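You operate a simulated robot arm through the tools that you are given. There is no shell and no other tool.

You run a simulated two-armed robot. Do the job below in one go: nothing can be reset, and whatever is moved stays where it is left.

JOB
Glue the yellow rosette on the bare block and leave it clamped in the blue press till set.
Fine: glue all over the block's top with the blue brush, brush back; leave the yellow brush; slide in, yellow knob down to the green band. Set down upright: squat brush with blue handle.

Only the result counts: the job must be done as asked and must still hold three seconds after the hand-in. Knocking over, shifting, dropping, spilling or breaking anything else fails it.

ROBOT AND FRAMES
Two 7-joint arms with two-finger parallel grippers on one trunk that stands fixed in place. Base frame: the origin is at the foot of the trunk, x ahead of it, y to its left, z up. Lengths are in m, angles in rad, forces in N, time in s.
The left shoulder is at [0.02, 0.113, 1.322], the right one opposite. With the tool pointing down near the work surface each hand reaches from about 0.22 to 0.6 m from the base axis, measured 20 degrees to its own side. Payload 1.57 kg a hand.
The tool frame of a hand sits at the grasp point between the pads (the TCP): z along the fingers, y along the line on which they close. The tips reach 0.03 m beyond it. The gripper opens to 0.08 m. The fingers are 0.017 m wide and 0.012 m thick; the gripper's body (0.04 by 0.082 m) begins 0.08 m behind the TCP.
Orientation is that of the tool frame in the base frame, as a unit quaternion [w, x, y, z]. With the fingers straight down and closing along the base's y, the tool's x points along the base's -x, its y along +y and its z along -z.

CONTROLS
- The arms move only by the tool apply_moves. It takes "left_moves", "right_moves" or both (then of equal length, played together; a hand with none holds still); each is a list of rows, each a list of 3 entries, a list of its own where there are three numbers: the turn, a rotation vector about the tool's x, y, z in rad, then the shift along the tool's x, y, z in m, then the opening in per cent of the stroke, from 0 (shut) to 100 (fully open). In form: [[[ax, ay, az], [x, y, z], fingers], ...]. A call has 1 to 20 rows; each row is the pose to reach, as a shift and turn from the pose commanded when the call began, along the tool's axes at that moment. Each row takes 0.2 s and may step no farther than 0.05 m and 0.15 rad from the row before; otherwise, or with a gripper value out of range, the whole call is refused. A pose out of reach is approached as far as the arm can. The call stops where the force on the tool passes 40 N (or 10 N more than at its start, if that is more) or the arm is blocked; 0.2 s more then pass. Each finger travels about 0.045 m/s and halts on what it meets, pressing with about 40 N; the grip force reading is that of the motor and also rises with nothing between the fingers. The clock runs only during rows and for 0.2 s after the last one: add rows that repeat a pose to give the fingers time. The reply holds the time, the measured pose of the TCP, the force on the tool along the base axes, the opening and the grip force, in the units named above and with some noise, with the torque about the TCP (base axes, N m) and any sound that the robot's microphone picked up, and new pictures: "pictures" is both (left out), scene, wrist or none (wrist: the cameras of the hands that moved).
- Cameras (640 x 400 px; columns grow to the right, rows downward): "scene" is now at [0.0815, 0.0583, 1.4818]; the picture's right is [0.63, -0.77, 0.00], its down [-0.18, -0.15, -0.97] and it looks along [0.75, 0.62, -0.23] (base axes); focal length 214 px, centre (320, 200). "left" rides on the left gripper at [0.072, 0.007, -0.122] in its tool frame; the picture's right is [-0.09, 1.00, 0.00], its down [-0.84, -0.08, -0.54] and it looks along [-0.54, -0.05, 0.84] (tool axes); focal length 238 px, centre (320, 200). "right" rides on the right gripper at [0.072, -0.007, -0.122] in its tool frame; the picture's right is [0.09, 1.00, 0.00], its down [-0.84, 0.08, -0.54] and it looks along [-0.54, 0.05, 0.84] (tool axes); focal length 238 px, centre (320, 200). There is no depth. A picture from a camera that has moved, and an enlarged one, comes with that camera's place and axes in the base frame and with its lens.
- move_column(by): moves the trunk up (or, below 0, down) by that many m; the arms and the scene camera ride with it, the base frame stays. It gives what a move gives, with no picture.
- head_to(pan, tilt): turns the head with the scene camera to pan (to the left, within 1.396 rad either way) and tilt (down, from -0.506 to 1.204), counted from straight ahead of the robot. It gives what a move gives, and a new picture of the scene camera.
- inspect(camera, box): a new picture of the part [left, top, right, bottom] of that camera's present view, enlarged. No time passes.
- job_done(): hands the job in; it is judged then, once.

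Nothing tells you positions but the pictures and the camera data. Unless the task says otherwise, let go and move clear before handing in.

The tools are called after "Emit:" as a command line: name --argument value ..., lists and objects as JSON in quotes. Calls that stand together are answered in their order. apply_moves: Moves the arms, as the interface text tells. Its arguments: {"type":"object","properties":{"left_moves":{"type":"array"},"right_moves":{"type":"array"},"pictures":{"type":"string","enum":["both","scene","wrist","none"]}},"required":[]} The other tools are called the same way: move_column (by) moves the trunk up or down; head_to (pan, tilt) turns the head that bears the scene camera; inspect (camera, box) takes an enlarged picture of a part of a camera's view; job_done () hands the job in.

At the start:

```text
time: 0.0
left_tcp_pos: [0.3682, 0.3884, 1.4154]
left_ee_rot: [0.0, 0.0, 1.0, 0.0]
left_wrist_force: [-0.1, 0.8, 0.5]
left_moment: [0.03, -0.01, 0.0]
left_gripper_width: 0.0798
left_finger_force: 0.0
right_tcp_pos: [0.3372, 0.042, 1.4447]
right_ee_rot: [0.001, 0.001, 1.0, 0.002]
right_wrist_force: [-0.3, -1.3, -0.4]
right_moment: [-0.01, 0.01, 0.0]
right_gripper_width: 0.0799
right_finger_force: 0.0
trunk travel left (down, up): [-0.375, 0.195]
head pan, tilt (commanded): [0.686, 0.232]
```

scene: 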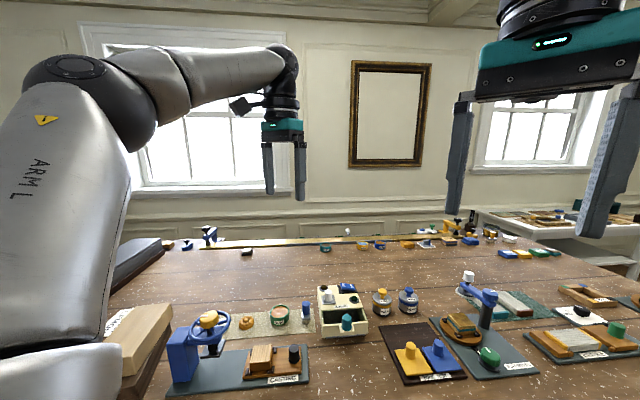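
right: 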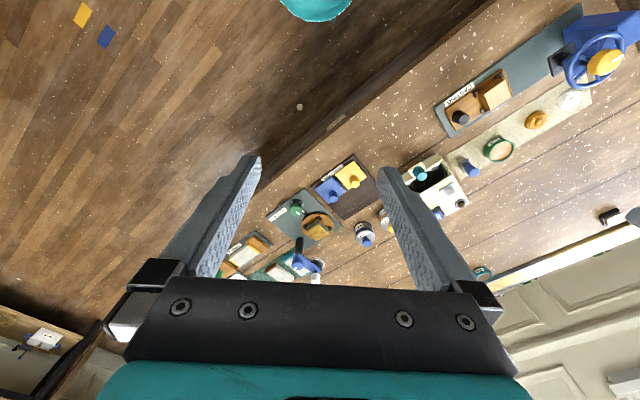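
left: 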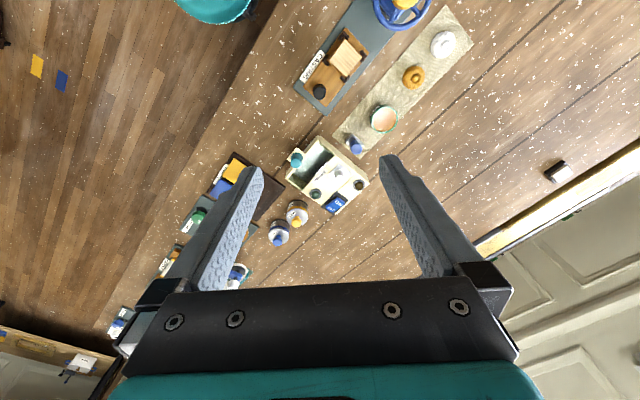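

I see a long workbench with a blue press (left), a cloth with a rosette, a glue pot and a brush beside it, a drawer box, and other stations to the right. I'll look closer before moving.

Emit:
inspect --camera "scene" --box '[150, 270, 330, 400]'

Emit:
inspect --camera "scene" --box '[310, 260, 480, 390]'

Emit:
inspect --camera "scene" --box '[420, 260, 640, 400]'

Emit:
inspect --camera "scene" --box '[160, 210, 560, 280]'

Emit:
inspect --camera "left" --box '[260, 0, 500, 220]'

Emit:
inspect --camera "right" --box '[400, 0, 640, 220]'

```text
3.08 times, centred on (240, 335) of scene
camera zoom: at [0.0815, 0.0583, 1.4818], right [0.63, -0.77, 0.0], down [-0.18, -0.15, -0.97], along [0.75, 0.62, -0.23], focal length 660 px, centre (566, -215)
```

zoom: 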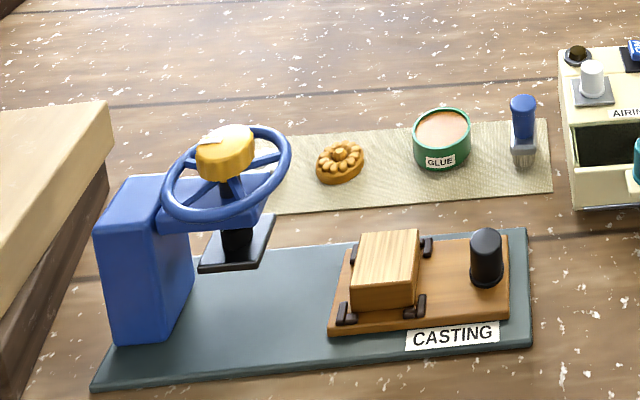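

```text
3.08 times, centred on (395, 325) of scene
camera zoom: at [0.0815, 0.0583, 1.4818], right [0.63, -0.77, 0.0], down [-0.18, -0.15, -0.97], along [0.75, 0.62, -0.23], focal length 660 px, centre (89, -185)
```

zoom: 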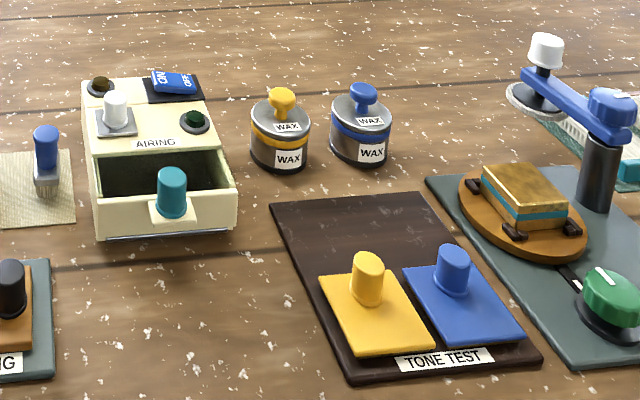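

```text
2.86 times, centred on (530, 330) of scene
camera zoom: at [0.0815, 0.0583, 1.4818], right [0.63, -0.77, 0.0], down [-0.18, -0.15, -0.97], along [0.75, 0.62, -0.23], focal length 613 px, centre (-280, -171)
```

zoom: 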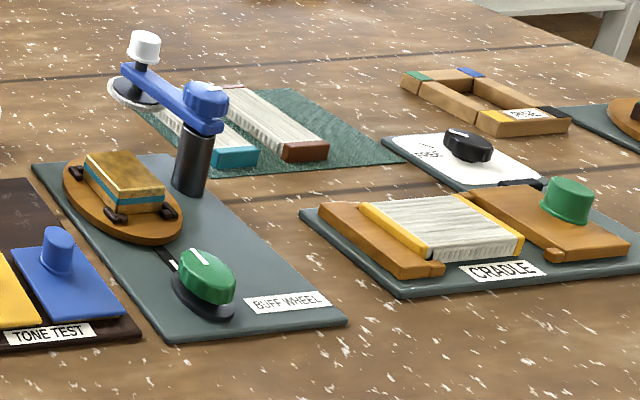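

```text
1.60 times, centred on (360, 245) of scene
camera zoom: at [0.0815, 0.0583, 1.4818], right [0.63, -0.77, 0.0], down [-0.18, -0.15, -0.97], along [0.75, 0.62, -0.23], focal length 343 px, centre (256, 128)
```

zoom: 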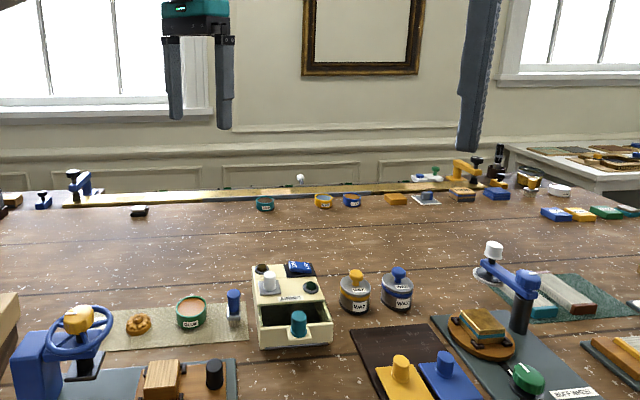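

```text
1.82 times, centred on (380, 110) of left
camera zoom: at [0.2964, 0.3922, 1.5375], right [0.09, 1.0, 0.0], down [0.84, -0.08, 0.54], along [0.54, -0.05, -0.84], focal length 433 px, centre (211, 364)
```

zoom: 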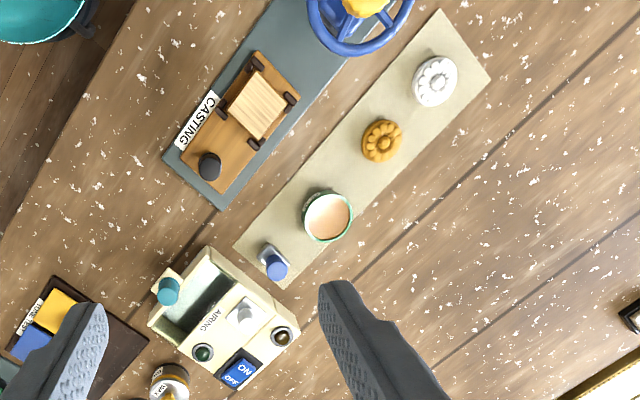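

```text
1.82 times, centred on (520, 110) of right
camera zoom: at [0.2654, 0.0366, 1.5672], right [-0.09, 1.0, 0.0], down [0.84, 0.07, 0.54], along [0.54, 0.05, -0.84], focal length 433 px, centre (-44, 364)
```

zoom: 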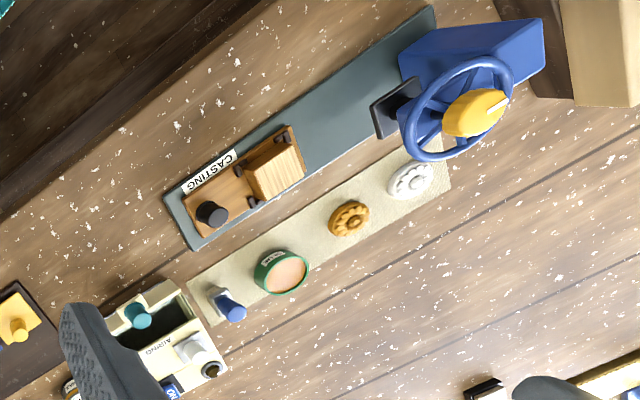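

The casting station (blue press, sled with block and black knob) lies at the left, with a cloth holding white and yellow rosettes, the glue pot and the squat blue brush. I'll turn the head for a better view of the press.

Emit:
head_to --pan 1.0 --tilt 0.75

```text
time: 0.9
left_tcp_pos: [0.3682, 0.3874, 1.4147]
left_ee_rot: [0.0, 0.001, 1.0, 0.0]
left_wrist_force: [0.7, -1.3, -0.2]
left_moment: [-0.01, 0.0, -0.02]
left_gripper_width: 0.08
left_finger_force: 0.0
right_tcp_pos: [0.3355, 0.0419, 1.4446]
right_ee_rot: [0.001, 0.001, 1.0, 0.002]
right_wrist_force: [0.6, 1.1, -0.1]
right_moment: [0.02, 0.01, -0.01]
right_gripper_width: 0.08
right_finger_force: 0.2
trunk travel left (down, up): [-0.375, 0.195]
head pan, tilt (commanded): [1.0, 0.75]
camera scene: at [0.0542, 0.0689, 1.4351], right [0.84, -0.54, 0.0], down [-0.37, -0.57, -0.73], along [0.4, 0.62, -0.68], focal length 214 px, centre (320, 200)
```

scene: 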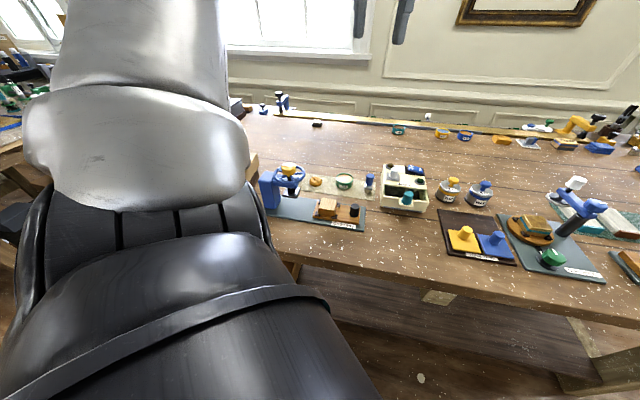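

The press sits just right of the left arm's elbow in this view; I'll zoom in on it.

Emit:
inspect --camera "scene" --box '[250, 150, 386, 235]'

Emit:
inspect --camera "scene" --box '[250, 155, 314, 195]'

Emit:
inspect --camera "scene" --box '[0, 60, 60, 130]'

```text
4.71 times, centred on (318, 192) of scene
camera zoom: at [0.0542, 0.0689, 1.4351], right [0.84, -0.54, 0.0], down [-0.37, -0.57, -0.73], along [0.4, 0.62, -0.68], focal length 1009 px, centre (329, 235)
```

zoom: 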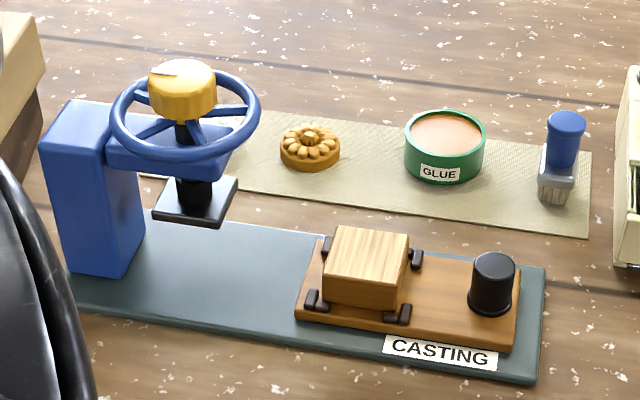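

```text
10.00 times, centred on (282, 175) of scene
camera zoom: at [0.0542, 0.0689, 1.4351], right [0.84, -0.54, 0.0], down [-0.37, -0.57, -0.73], along [0.4, 0.62, -0.68], focal length 2145 px, centre (700, 450)
```

zoom: 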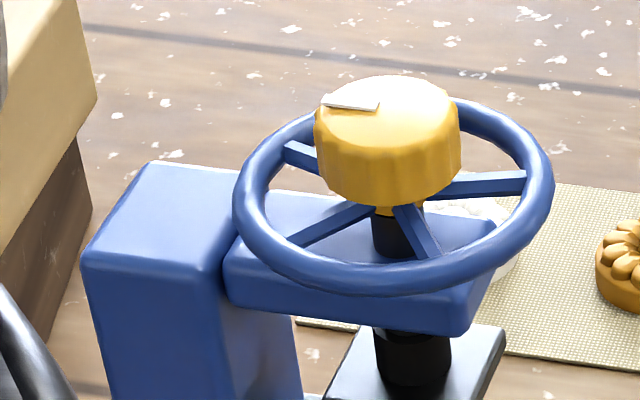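

```text
5.71 times, centred on (30, 95) of scene
camera zoom: at [0.0542, 0.0689, 1.4351], right [0.84, -0.54, 0.0], down [-0.37, -0.57, -0.73], along [0.4, 0.62, -0.68], focal length 1226 px, centre (1977, 800)
```

zoom: 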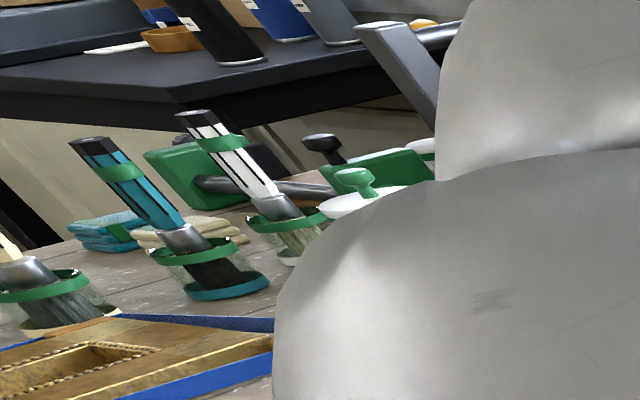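

The knob sits in the hub of the press wheel with a white pointer; no green band is visible from here. I'll bring the left hand over the station, turned to line up with it, to look closer with its camera.

Emit:
apply_moves --left_moves '[[[0, 0, -0.144], [0.007, 0.01, 0.0275], 100], [[0, 0, -0.288], [0.013, 0.02, 0.055], 100], [[0, 0, -0.432], [0.02, 0.03, 0.0825], 100], [[0, 0, -0.576], [0.027, 0.04, 0.11], 100], [[0, 0, -0.72], [0.033, 0.05, 0.1375], 100], [[0, 0, -0.864], [0.04, 0.06, 0.165], 100], [[0, 0, -0.864], [0.04, 0.06, 0.165], 100]]' --pictures "both"

```text
time: 2.5
left_tcp_pos: [0.3299, 0.4447, 1.2473]
left_ee_rot: [0.001, -0.42, 0.908, 0.001]
left_wrist_force: [0.9, -0.1, -0.4]
left_moment: [-0.03, 0.01, 0.01]
left_gripper_width: 0.0798
left_finger_force: 0.0
right_tcp_pos: [0.336, 0.0418, 1.4452]
right_ee_rot: [0.001, 0.0, 1.0, 0.002]
right_wrist_force: [0.0, 0.9, 0.0]
right_moment: [-0.01, -0.04, 0.0]
right_gripper_width: 0.0801
right_finger_force: 0.2
trunk travel left (down, up): [-0.375, 0.195]
head pan, tilt (commanded): [1.0, 0.75]
camera scene: at [0.0541, 0.0686, 1.4351], right [0.84, -0.54, 0.0], down [-0.37, -0.57, -0.73], along [0.4, 0.62, -0.68], focal length 214 px, centre (320, 200)
camera left: at [0.277, 0.3929, 1.3698], right [-0.7, 0.72, 0.0], down [0.6, 0.59, 0.54], along [0.39, 0.38, -0.84], focal length 238 px, centre (320, 200)
```

scene: 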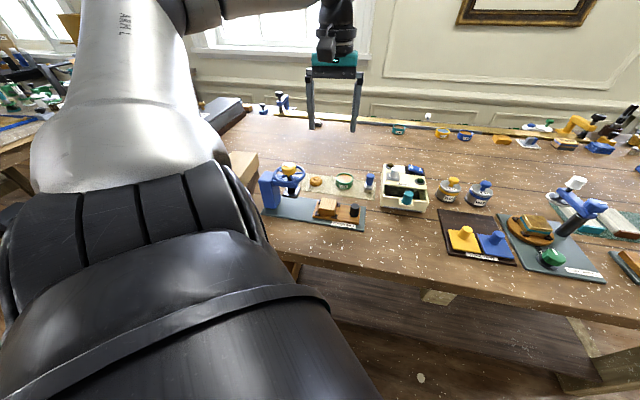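
left: 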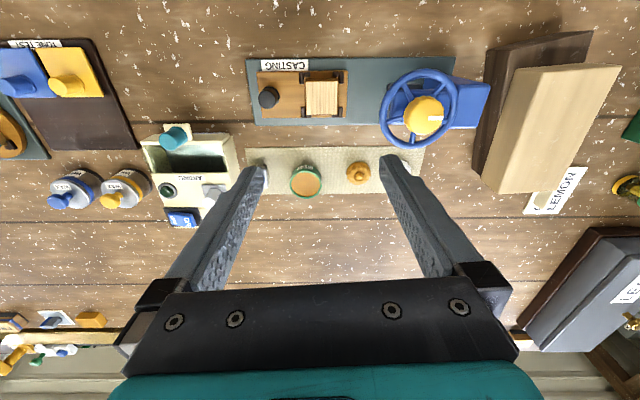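

The hand is now above the cloth, aligned roughly with the station. I'll zoom in from both cameras to triangulate things.

Emit:
inspect --camera "left" --box '[240, 30, 400, 130]'

Emit:
inspect --camera "left" --box '[360, 40, 520, 140]'

Emit:
inspect --camera "left" --box '[240, 120, 400, 220]'

Emit:
inspect --camera "scene" --box '[250, 150, 386, 235]'

```text
4.00 times, centred on (320, 80) of left
camera zoom: at [0.277, 0.3929, 1.3698], right [-0.7, 0.72, 0.0], down [0.6, 0.59, 0.54], along [0.39, 0.38, -0.84], focal length 953 px, centre (320, 680)
```

zoom: 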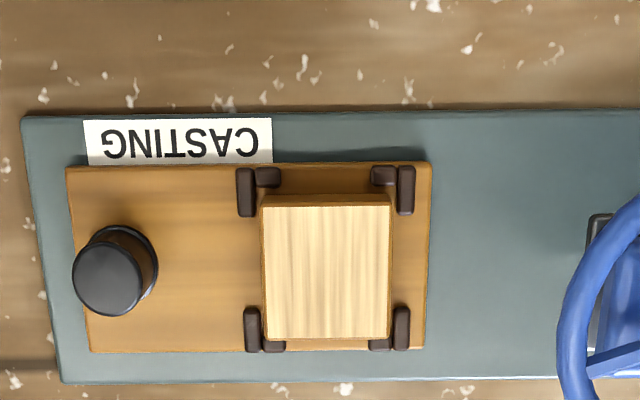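

```text
4.00 times, centred on (440, 90) of left
camera zoom: at [0.277, 0.3929, 1.3698], right [-0.7, 0.72, 0.0], down [0.6, 0.59, 0.54], along [0.39, 0.38, -0.84], focal length 953 px, centre (-160, 640)
```

zoom: 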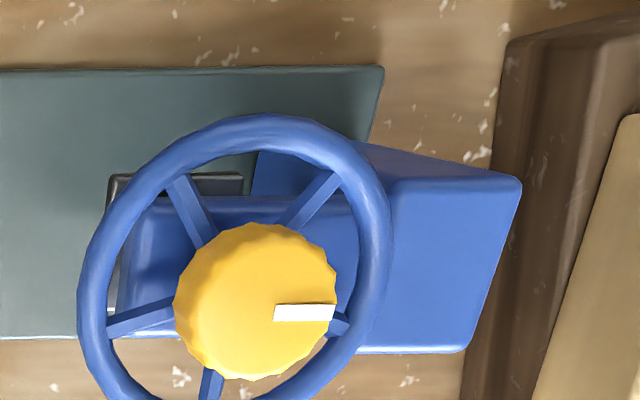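

```text
4.00 times, centred on (320, 170) of left
camera zoom: at [0.277, 0.3929, 1.3698], right [-0.7, 0.72, 0.0], down [0.6, 0.59, 0.54], along [0.39, 0.38, -0.84], focal length 953 px, centre (320, 320)
```

zoom: 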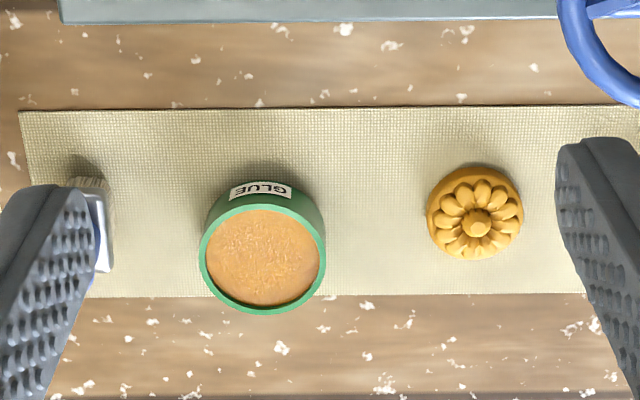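

```text
4.71 times, centred on (318, 192) of scene
camera zoom: at [0.0541, 0.0686, 1.4351], right [0.84, -0.54, 0.0], down [-0.37, -0.57, -0.73], along [0.4, 0.62, -0.68], focal length 1009 px, centre (329, 235)
```

zoom: 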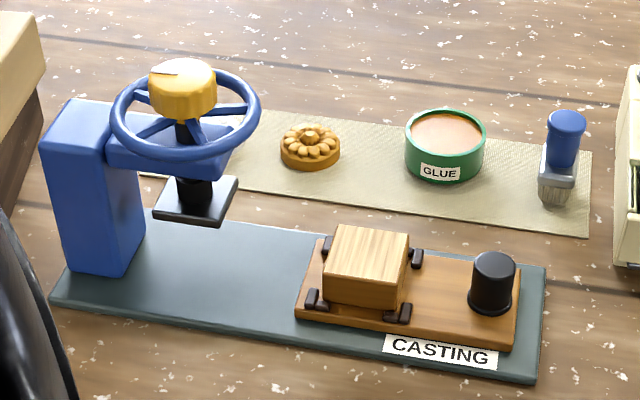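

Triangulation gives: table about z 0.953, glue pot near (0.450, 0.526), block top near z 0.993, press knob top near z 1.114. Next I bring the left hand near the brush to look at it closely, squaring it with the station (45°).

Emit:
apply_moves --left_moves '[[[0, 0, 0.02], [-0.0108, -0.0287, 0.0318], 100], [[0, 0, 0.04], [-0.0216, -0.0575, 0.0637], 100], [[0, 0, 0.06], [-0.0324, -0.0862, 0.0955], 100], [[0, 0, 0.08], [-0.0432, -0.115, 0.1273], 100], [[0, 0, 0.08], [-0.0432, -0.115, 0.1273], 100]]' --pictures "both"

```text
time: 3.8
left_tcp_pos: [0.4459, 0.4078, 1.1212]
left_ee_rot: [0.001, -0.382, 0.924, 0.0]
left_wrist_force: [0.4, -0.7, 0.2]
left_moment: [-0.04, -0.01, -0.02]
left_gripper_width: 0.08
left_finger_force: 0.1
right_tcp_pos: [0.3354, 0.0433, 1.4448]
right_ee_rot: [0.001, 0.001, 1.0, 0.002]
right_wrist_force: [-0.5, 0.4, -0.2]
right_moment: [0.01, 0.01, 0.0]
right_gripper_width: 0.0801
right_finger_force: 0.1
trunk travel left (down, up): [-0.375, 0.195]
head pan, tilt (commanded): [1.0, 0.75]
camera scene: at [0.0535, 0.0689, 1.4351], right [0.84, -0.54, 0.0], down [-0.37, -0.57, -0.73], along [0.4, 0.62, -0.68], focal length 214 px, centre (320, 200)
camera left: at [0.3902, 0.3603, 1.2427], right [-0.64, 0.77, 0.0], down [0.65, 0.54, 0.54], along [0.42, 0.34, -0.84], focal length 238 px, centre (320, 200)
```

scene: 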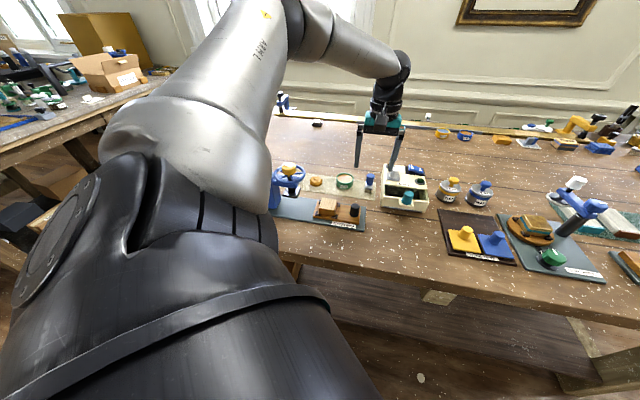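
left: 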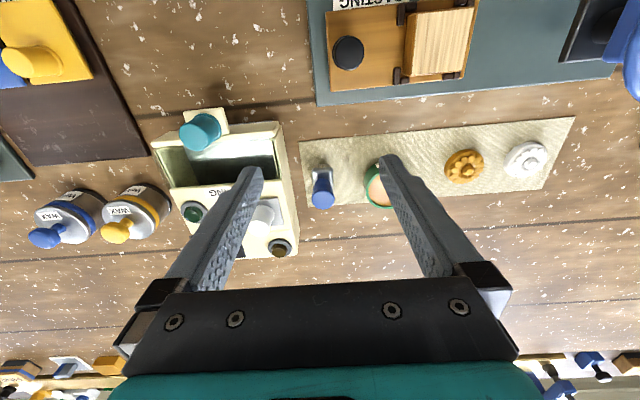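

The brush now shows between the fingers. I'll zoom in on it and on the cloth from both cameras.

Emit:
inspect --camera "left" --box '[280, 140, 380, 220]'

Emit:
inspect --camera "scene" --box '[346, 160, 396, 210]'

Emit:
inspect --camera "left" --box '[400, 90, 600, 220]'

Emit:
inspect --camera "left" --box '[130, 90, 330, 280]'

Emit:
inspect --camera "scene" --box '[370, 150, 450, 220]'

```text
5.00 times, centred on (330, 180) of left
camera zoom: at [0.3902, 0.3603, 1.2427], right [-0.64, 0.77, 0.0], down [0.65, 0.54, 0.54], along [0.42, 0.34, -0.84], focal length 1192 px, centre (270, 300)
```

zoom: 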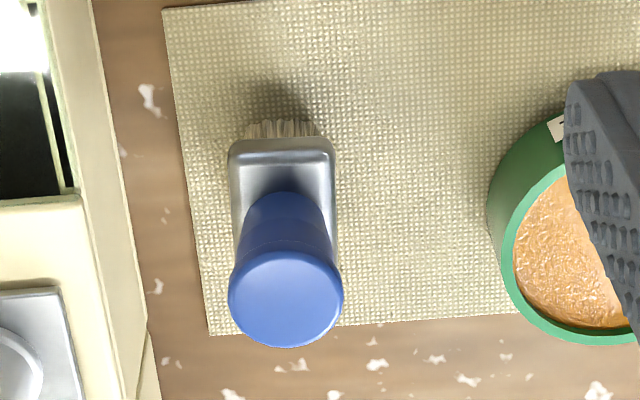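

```text
8.00 times, centred on (371, 185) of scene
camera zoom: at [0.0535, 0.0689, 1.4351], right [0.84, -0.54, 0.0], down [-0.37, -0.57, -0.73], along [0.4, 0.62, -0.68], focal length 1716 px, centre (-88, 320)
```

zoom: 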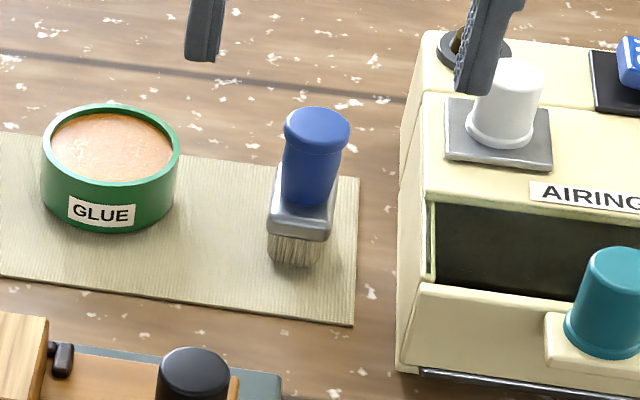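

```text
3.08 times, centred on (500, 155) of left
camera zoom: at [0.3902, 0.3603, 1.2427], right [-0.64, 0.77, 0.0], down [0.65, 0.54, 0.54], along [0.42, 0.34, -0.84], focal length 733 px, centre (-234, 338)
```

zoom: 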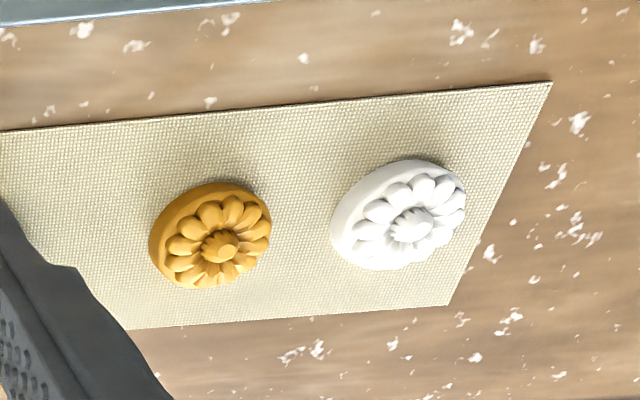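

```text
2.11 times, centred on (230, 185) of left
camera zoom: at [0.3902, 0.3603, 1.2427], right [-0.64, 0.77, 0.0], down [0.65, 0.54, 0.54], along [0.42, 0.34, -0.84], focal length 502 px, centre (510, 232)
```

zoom: 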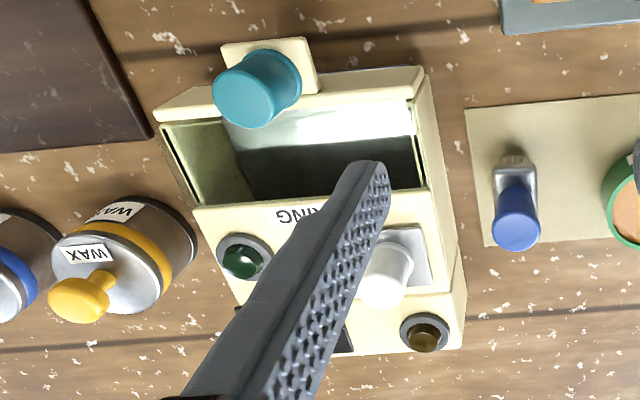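

```text
5.71 times, centred on (410, 185) of scene
camera zoom: at [0.0535, 0.0689, 1.4351], right [0.84, -0.54, 0.0], down [-0.37, -0.57, -0.73], along [0.4, 0.62, -0.68], focal length 1226 px, centre (-194, 286)
```

zoom: 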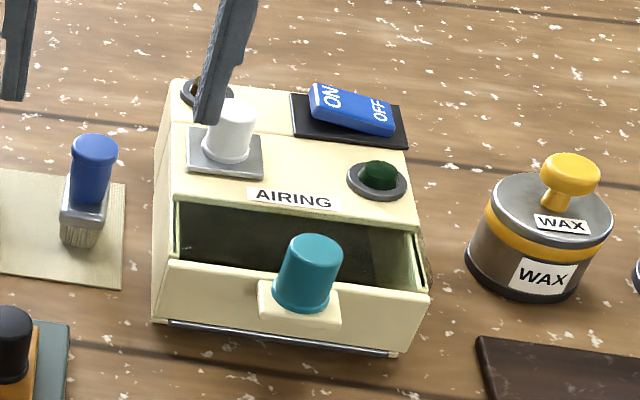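

The brush stands on its bristles next to the pot at about (0.50, 0.46), with a flat ferrule; its top is at z 1.014. Before grasping, I'll test whether the left arm reaches over the glue pot.

Emit:
apply_moves --left_moves '[[[0, 0, 0], [-0.029, 0.027, 0.0], 100], [[0, 0, 0], [-0.058, 0.054, 0.02], 100], [[0, 0, 0], [-0.0875, 0.0804, 0.04], 100], [[0, 0, 0], [-0.0875, 0.0804, 0.04], 100], [[0, 0, 0], [-0.0875, 0.0804, 0.04], 100]]' --pictures "both"

```text
time: 5.0
left_tcp_pos: [0.4414, 0.5183, 1.0866]
left_ee_rot: [0.002, -0.382, 0.924, 0.002]
left_wrist_force: [0.0, 0.1, 0.1]
left_moment: [-0.02, -0.03, 0.01]
left_gripper_width: 0.08
left_finger_force: 0.0
left hand out of reach, approached as far as the arm can: row 3, 4, 5
right_tcp_pos: [0.3361, 0.0429, 1.4448]
right_ee_rot: [-0.001, 0.001, 1.0, 0.002]
right_wrist_force: [-0.4, -0.9, 0.5]
right_moment: [0.04, -0.04, -0.01]
right_gripper_width: 0.0796
right_finger_force: 0.0
trunk travel left (down, up): [-0.375, 0.195]
head pan, tilt (commanded): [1.0, 0.75]
camera scene: at [0.0543, 0.0683, 1.4351], right [0.84, -0.54, 0.0], down [-0.37, -0.57, -0.73], along [0.4, 0.62, -0.68], focal length 214 px, centre (320, 200)
camera left: at [0.3859, 0.4711, 1.2082], right [-0.64, 0.77, 0.0], down [0.65, 0.53, 0.54], along [0.42, 0.35, -0.84], focal length 238 px, centre (320, 200)
```

scene: 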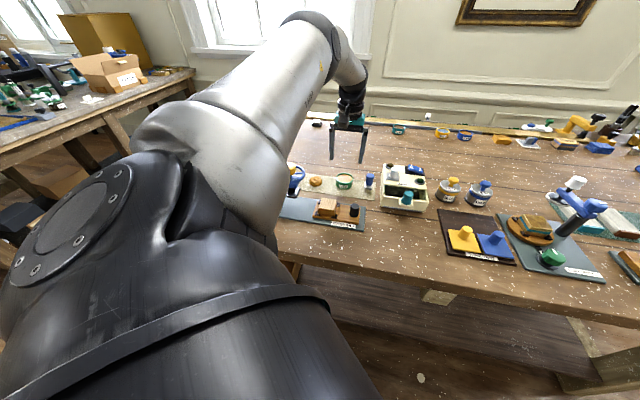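
left: 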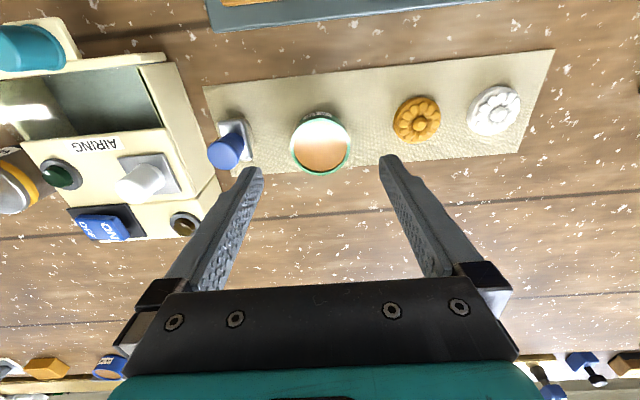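

The pot is just out of reach at this trunk height. I'll raise the hand clear, then lower the trunk so the wrist is level with the shoulder for a longer reach.

Emit:
apply_moves --left_moves '[[[0, 0, 0], [0.0, 0.0, -0.04], 100], [[0, 0, 0], [0.015, 0.0, -0.08], 100], [[0, 0, 0], [0.03, 0.0, -0.12], 100], [[0, 0, 0], [0.03, 0.0, -0.12], 100]]' --pictures "none"

Emit:
move_column --by -0.1

```text
time: 6.0
left_tcp_pos: [0.419, 0.4985, 1.2072]
left_ee_rot: [0.0, -0.382, 0.924, -0.001]
left_wrist_force: [-0.1, -0.5, 0.7]
left_moment: [0.01, 0.0, -0.01]
left_gripper_width: 0.0802
left_finger_force: 0.0
right_tcp_pos: [0.3382, 0.0426, 1.4446]
right_ee_rot: [0.002, 0.001, 1.0, 0.001]
right_wrist_force: [-0.1, 0.9, 0.3]
right_moment: [-0.01, 0.03, -0.03]
right_gripper_width: 0.0802
right_finger_force: 0.1
trunk travel left (down, up): [-0.375, 0.195]
head pan, tilt (commanded): [1.0, 0.75]
```

```text
time: 7.3
left_tcp_pos: [0.4187, 0.4972, 1.1061]
left_ee_rot: [0.001, -0.382, 0.924, -0.001]
left_wrist_force: [0.4, 0.5, -0.4]
left_moment: [0.0, 0.03, -0.03]
left_gripper_width: 0.0803
left_finger_force: 0.0
right_tcp_pos: [0.3365, 0.0418, 1.3452]
right_ee_rot: [0.001, 0.001, 1.0, 0.002]
right_wrist_force: [-0.2, 0.4, 0.2]
right_moment: [-0.01, 0.01, 0.0]
right_gripper_width: 0.0801
right_finger_force: 0.1
trunk travel left (down, up): [-0.275, 0.295]
head pan, tilt (commanded): [1.0, 0.75]
```

Now test the reach over and a little beyond the glue pot.

Emit:
apply_moves --left_moves '[[[0, 0, 0], [-0.03, -0.001, 0.01], 100], [[0, 0, 0], [-0.055, -0.002, 0.025], 100], [[0, 0, 0], [-0.055, -0.002, 0.025], 100]]' --pictures "both"

```text
time: 8.1
left_tcp_pos: [0.4514, 0.5279, 1.0806]
left_ee_rot: [0.001, -0.381, 0.925, 0.001]
left_wrist_force: [0.2, -0.2, -0.2]
left_moment: [0.01, -0.02, 0.02]
left_gripper_width: 0.08
left_finger_force: 0.1
left hand out of reach, approached as far as the arm can: row 2, 3
right_tcp_pos: [0.3363, 0.0438, 1.3443]
right_ee_rot: [0.001, 0.001, 1.0, 0.001]
right_wrist_force: [1.3, 0.4, 0.4]
right_moment: [0.01, 0.01, 0.02]
right_gripper_width: 0.0799
right_finger_force: 0.1
trunk travel left (down, up): [-0.275, 0.295]
head pan, tilt (commanded): [1.0, 0.75]
camera scene: at [0.0543, 0.0693, 1.335], right [0.84, -0.54, 0.0], down [-0.37, -0.57, -0.73], along [0.4, 0.62, -0.68], focal length 214 px, centre (320, 200)
camera left: at [0.3966, 0.4819, 1.203], right [-0.64, 0.77, 0.0], down [0.65, 0.53, 0.54], along [0.42, 0.35, -0.84], focal length 238 px, centre (320, 200)
```

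scene: 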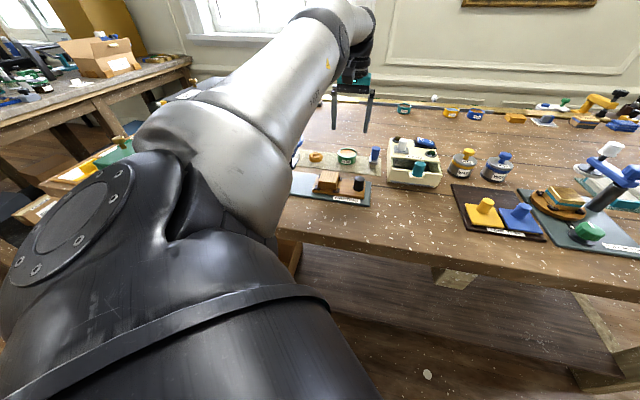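
left: 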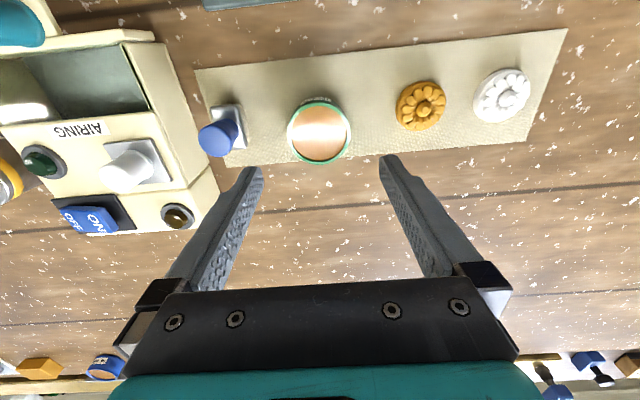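

Reach is now borderline over the pot; a little lower trunk will help at dipping height. I'll raise the hand, lower the trunk 7 cm more, then move over the brush.

Emit:
apply_moves --left_moves '[[[0, 0, 0], [0.02, -0.02, -0.03], 100], [[0, 0, 0], [0.03, -0.05, -0.06], 100], [[0, 0, 0], [0.04, -0.084, -0.09], 60], [[0, 0, 0], [0.04, -0.084, -0.09], 42], [[0, 0, 0], [0.04, -0.084, -0.09], 42]]' --pictures "none"

Emit:
move_column --by -0.07

```text
time: 9.3
left_tcp_pos: [0.4816, 0.4433, 1.1715]
left_ee_rot: [0.0, -0.382, 0.924, 0.0]
left_wrist_force: [0.5, 0.5, -0.1]
left_moment: [0.01, 0.02, -0.03]
left_gripper_width: 0.0336
left_finger_force: 0.0
right_tcp_pos: [0.3372, 0.0416, 1.3442]
right_ee_rot: [0.001, 0.001, 1.0, 0.002]
right_wrist_force: [-0.7, 0.3, -0.3]
right_moment: [0.01, 0.02, 0.04]
right_gripper_width: 0.0804
right_finger_force: 0.0
trunk travel left (down, up): [-0.275, 0.295]
head pan, tilt (commanded): [1.0, 0.75]
```

```text
time: 10.4
left_tcp_pos: [0.4825, 0.4428, 1.1024]
left_ee_rot: [0.0, -0.382, 0.924, 0.001]
left_wrist_force: [0.0, -0.5, -0.1]
left_moment: [0.01, -0.02, -0.01]
left_gripper_width: 0.0335
left_finger_force: 0.1
right_tcp_pos: [0.3359, 0.0434, 1.275]
right_ee_rot: [0.002, 0.001, 1.0, 0.001]
right_wrist_force: [-0.2, -0.5, 0.4]
right_moment: [-0.02, 0.02, 0.02]
right_gripper_width: 0.0799
right_finger_force: 0.0
trunk travel left (down, up): [-0.205, 0.365]
head pan, tilt (commanded): [1.0, 0.75]
```

The trunk is down and the fingers are partly open over the brush. I'll move directly above the handle and check alignment.

Emit:
apply_moves --left_moves '[[[0, 0, 0], [-0.0207, -0.0022, 0.015], 42], [[0, 0, 0], [-0.0207, -0.0022, 0.03], 42], [[0, 0, 0], [-0.0207, -0.0022, 0.03], 42]]' --pictures "both"

Emit:
inspect --camera "left" --box '[260, 130, 380, 230]'

Emit:
inspect --camera "scene" --box '[340, 100, 420, 190]'

```text
time: 11.2
left_tcp_pos: [0.4927, 0.4526, 1.0761]
left_ee_rot: [0.0, -0.382, 0.924, 0.001]
left_wrist_force: [-0.3, 0.0, 0.2]
left_moment: [-0.01, -0.01, -0.02]
left_gripper_width: 0.0336
left_finger_force: 0.0
left hand out of reach, approached as far as the arm can: row 1, 2, 3
right_tcp_pos: [0.3367, 0.0422, 1.276]
right_ee_rot: [0.001, 0.001, 1.0, 0.001]
right_wrist_force: [-0.4, 0.1, 0.7]
right_moment: [0.0, 0.01, 0.0]
right_gripper_width: 0.0798
right_finger_force: 0.2
trunk travel left (down, up): [-0.205, 0.365]
head pan, tilt (commanded): [1.0, 0.75]
camera scene: at [0.0542, 0.0691, 1.265], right [0.84, -0.54, 0.0], down [-0.37, -0.57, -0.73], along [0.4, 0.62, -0.68], focal length 214 px, centre (320, 200)
camera left: at [0.4376, 0.4049, 1.1989], right [-0.64, 0.77, 0.0], down [0.65, 0.54, 0.54], along [0.42, 0.35, -0.84], focal length 238 px, centre (320, 200)
```

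scene: 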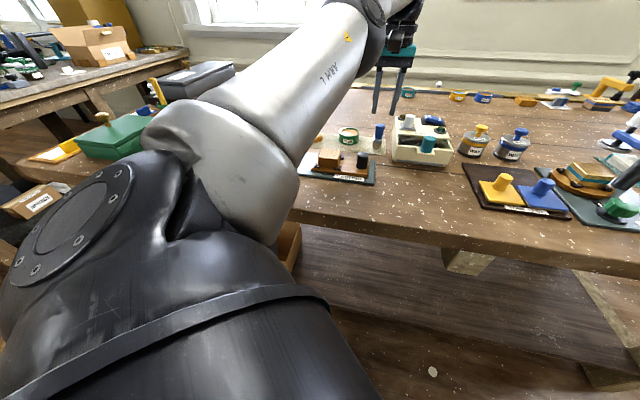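
left: 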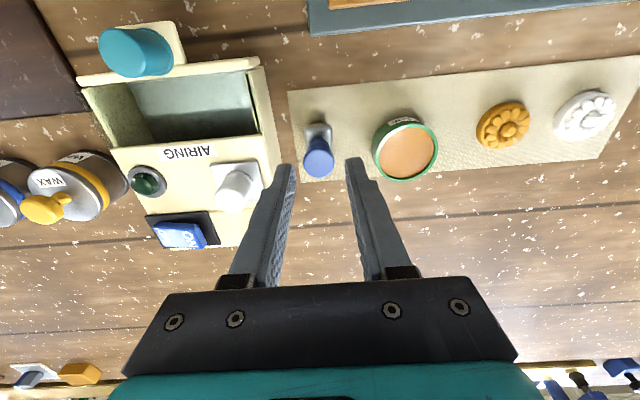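

```text
4.00 times, centred on (320, 180) of left
camera zoom: at [0.4376, 0.4049, 1.1989], right [-0.64, 0.77, 0.0], down [0.65, 0.54, 0.54], along [0.42, 0.35, -0.84], focal length 953 px, centre (320, 280)
```

zoom: 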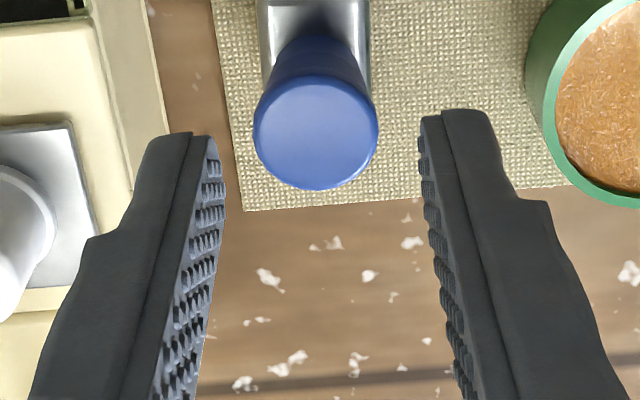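

```text
4.44 times, centred on (380, 145) of scene
camera zoom: at [0.0542, 0.0691, 1.265], right [0.84, -0.54, 0.0], down [-0.37, -0.57, -0.73], along [0.4, 0.62, -0.68], focal length 953 px, centre (53, 444)
```

zoom: 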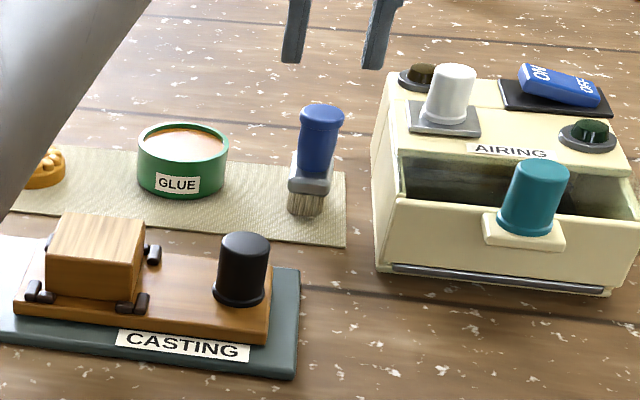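

The brush is centred between the fingertips (about 1 mm off) and the box side leaves room for the fingers. I'll descend partway, where reach improves, and check again.

Emit:
apply_moves --left_moves '[[[0, 0, 0], [0.0, -0.001, 0.02], 50], [[0, 0, 0], [-0.003, -0.001, 0.035], 50], [[0, 0, 0], [-0.008, -0.001, 0.045], 50], [[0, 0, 0], [-0.008, -0.001, 0.045], 50]]' --pictures "both"

Emit:
inspect --camera "left" --box '[260, 130, 380, 230]'

Emit:
inspect --camera "scene" --box '[340, 100, 420, 190]'

```text
time: 12.2
left_tcp_pos: [0.4985, 0.4573, 1.0327]
left_ee_rot: [0.001, -0.382, 0.924, -0.001]
left_wrist_force: [-0.4, 0.1, 0.4]
left_moment: [0.01, -0.02, 0.0]
left_gripper_width: 0.0401
left_finger_force: 0.1
right_tcp_pos: [0.337, 0.0437, 1.2753]
right_ee_rot: [0.002, 0.001, 1.0, 0.001]
right_wrist_force: [0.4, -0.4, -0.1]
right_moment: [0.02, 0.06, 0.01]
right_gripper_width: 0.08
right_finger_force: 0.0
trunk travel left (down, up): [-0.205, 0.365]
head pan, tilt (commanded): [1.0, 0.75]
camera scene: at [0.0541, 0.069, 1.265], right [0.84, -0.54, 0.0], down [-0.37, -0.57, -0.73], along [0.4, 0.62, -0.68], focal length 214 px, centre (320, 200)
camera left: at [0.4426, 0.4089, 1.154], right [-0.64, 0.77, 0.0], down [0.65, 0.54, 0.54], along [0.42, 0.35, -0.84], focal length 238 px, centre (320, 200)
```

scene: 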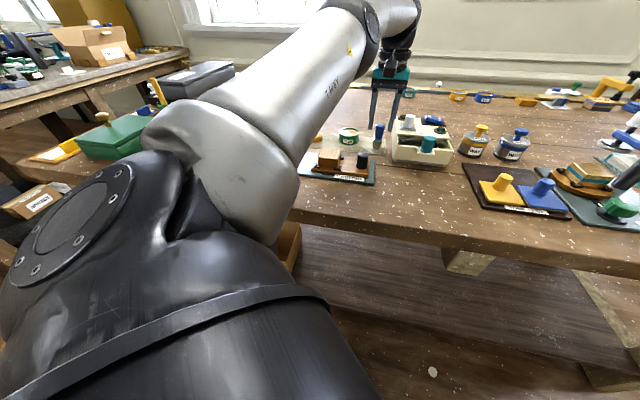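
left: 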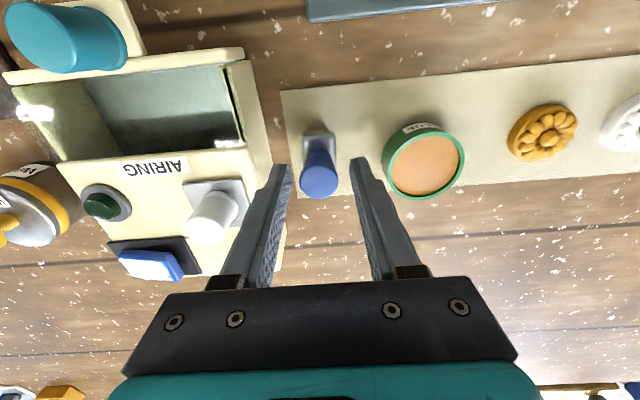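

```text
4.00 times, centred on (320, 180) of left
camera zoom: at [0.4426, 0.4089, 1.154], right [-0.64, 0.77, 0.0], down [0.65, 0.54, 0.54], along [0.42, 0.35, -0.84], focal length 953 px, centre (320, 280)
```

zoom: 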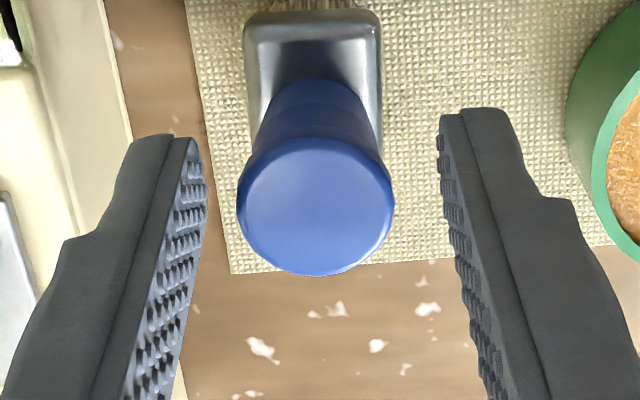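

```text
4.44 times, centred on (380, 145) of scene
camera zoom: at [0.0541, 0.069, 1.265], right [0.84, -0.54, 0.0], down [-0.37, -0.57, -0.73], along [0.4, 0.62, -0.68], focal length 953 px, centre (53, 444)
```

zoom: 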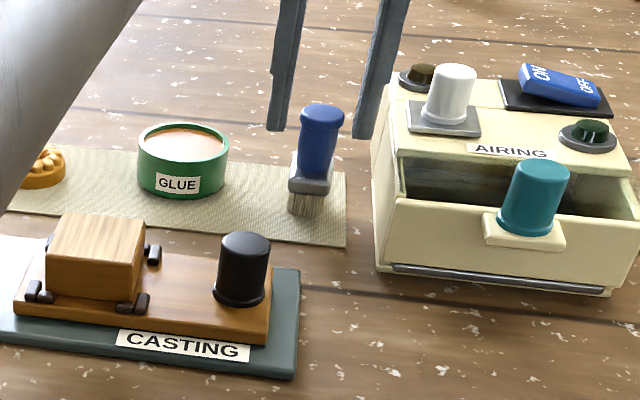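

The handle is centred within 1 mm. I'll lower to grasp height (z≈1.006) and close.

Emit:
apply_moves --left_moves '[[[0, 0, 0], [-0.001, -0.0005, 0.014], 50], [[0, 0, 0], [-0.002, -0.0005, 0.0265], 50], [[0, 0, 0], [-0.002, -0.0005, 0.0265], 50]]' --pictures "both"

Emit:
inspect --camera "left" --box '[260, 130, 380, 230]'

Emit:
inspect --camera "scene" --box '[340, 100, 420, 190]'

```text
time: 13.0
left_tcp_pos: [0.4983, 0.4569, 1.0052]
left_ee_rot: [0.001, -0.382, 0.924, 0.001]
left_wrist_force: [0.6, -0.6, 0.5]
left_moment: [0.05, 0.0, 0.03]
left_gripper_width: 0.0401
left_finger_force: 0.0
right_tcp_pos: [0.3374, 0.0435, 1.2751]
right_ee_rot: [0.001, 0.001, 1.0, 0.001]
right_wrist_force: [0.0, 0.3, 0.7]
right_moment: [-0.03, 0.01, -0.03]
right_gripper_width: 0.0799
right_finger_force: 0.1
trunk travel left (down, up): [-0.205, 0.365]
head pan, tilt (commanded): [1.0, 0.75]
camera scene: at [0.0541, 0.0689, 1.265], right [0.84, -0.54, 0.0], down [-0.37, -0.57, -0.73], along [0.4, 0.62, -0.68], focal length 214 px, centre (320, 200)
camera left: at [0.4427, 0.409, 1.1269], right [-0.64, 0.77, 0.0], down [0.65, 0.54, 0.54], along [0.42, 0.35, -0.84], focal length 238 px, centre (320, 200)
```

scene: 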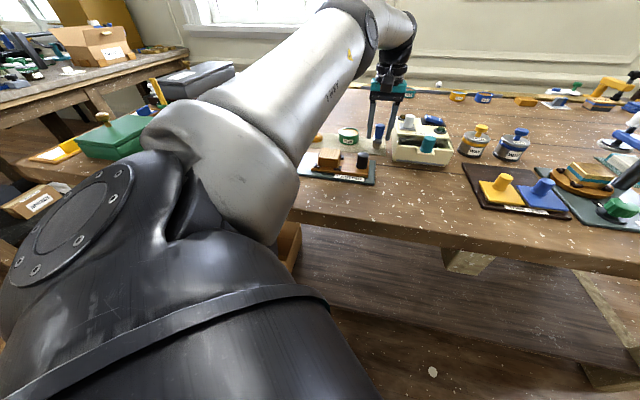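
left: 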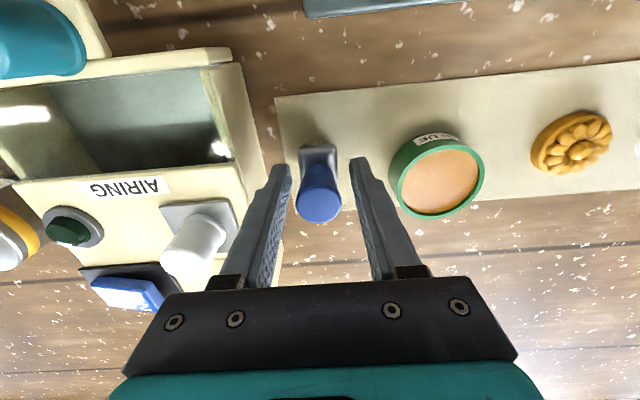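

```text
4.00 times, centred on (320, 180) of left
camera zoom: at [0.4427, 0.409, 1.1269], right [-0.64, 0.77, 0.0], down [0.65, 0.54, 0.54], along [0.42, 0.35, -0.84], focal length 953 px, centre (320, 280)
```

zoom: 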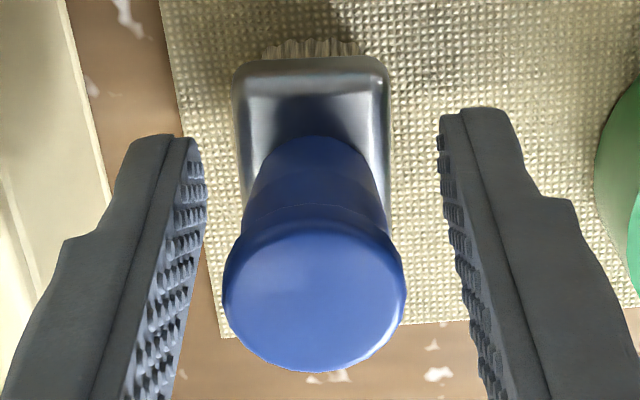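

```text
4.44 times, centred on (380, 145) of scene
camera zoom: at [0.0541, 0.0689, 1.265], right [0.84, -0.54, 0.0], down [-0.37, -0.57, -0.73], along [0.4, 0.62, -0.68], focal length 953 px, centre (53, 444)
```

zoom: 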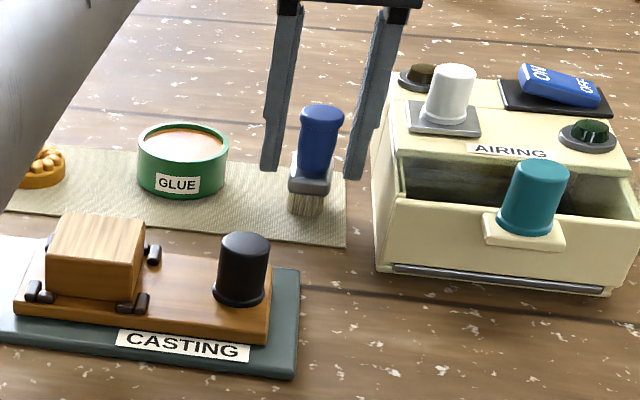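

The fingertips straddle the handle and ferrule with clearance on both sides. Closing the fingers on it now.

Emit:
apply_moves --left_moves '[[[0, 0, 0], [0, 0, 0], 36], [[0, 0, 0], [0, 0, 0], 28], [[0, 0, 0], [0, 0, 0], 15], [[0, 0, 0], [0, 0, 0], 15]]' --pictures "both"

Emit:
inspect --camera "left" --box '[260, 130, 380, 230]'

Emit:
inspect --camera "scene" --box '[340, 100, 420, 190]'

```text
time: 14.0
left_tcp_pos: [0.4983, 0.4575, 1.0048]
left_ee_rot: [0.001, -0.382, 0.924, 0.001]
left_wrist_force: [0.4, 0.0, -0.2]
left_moment: [-0.06, -0.02, -0.01]
left_gripper_width: 0.0261
left_finger_force: 37.4
right_tcp_pos: [0.3349, 0.042, 1.2745]
right_ee_rot: [0.001, 0.001, 1.0, 0.002]
right_wrist_force: [0.5, 1.1, -0.1]
right_moment: [0.0, -0.02, -0.02]
right_gripper_width: 0.0801
right_finger_force: 0.1
trunk travel left (down, up): [-0.205, 0.365]
head pan, tilt (commanded): [1.0, 0.75]
camera scene: at [0.0541, 0.0689, 1.265], right [0.84, -0.54, 0.0], down [-0.37, -0.57, -0.73], along [0.4, 0.62, -0.68], focal length 214 px, centre (320, 200)
camera left: at [0.4427, 0.409, 1.127], right [-0.64, 0.77, 0.0], down [0.65, 0.54, 0.54], along [0.42, 0.35, -0.84], focal length 238 px, centre (320, 200)
```

scene: 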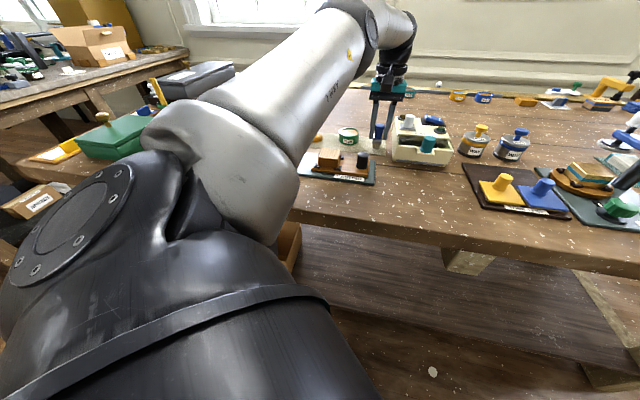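
left: 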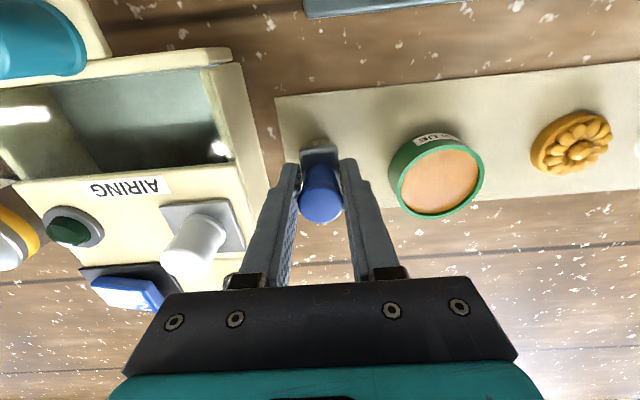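

```text
4.00 times, centred on (320, 180) of left
camera zoom: at [0.4427, 0.409, 1.127], right [-0.64, 0.77, 0.0], down [0.65, 0.54, 0.54], along [0.42, 0.35, -0.84], focal length 953 px, centre (320, 280)
```

zoom: 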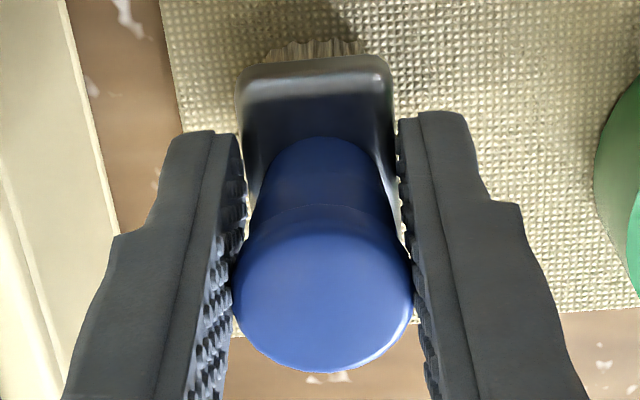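

```text
4.44 times, centred on (380, 145) of scene
camera zoom: at [0.0541, 0.0689, 1.265], right [0.84, -0.54, 0.0], down [-0.37, -0.57, -0.73], along [0.4, 0.62, -0.68], focal length 953 px, centre (53, 444)
```

zoom: 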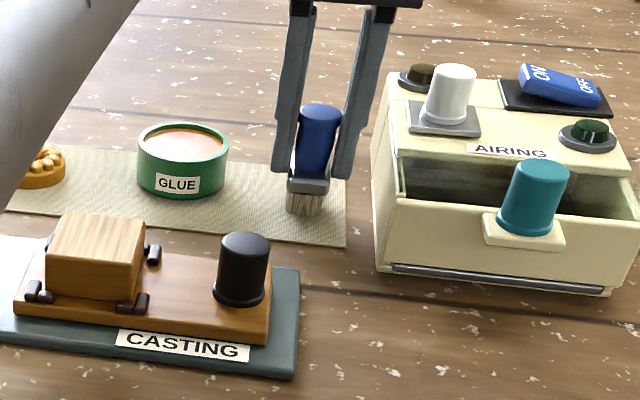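

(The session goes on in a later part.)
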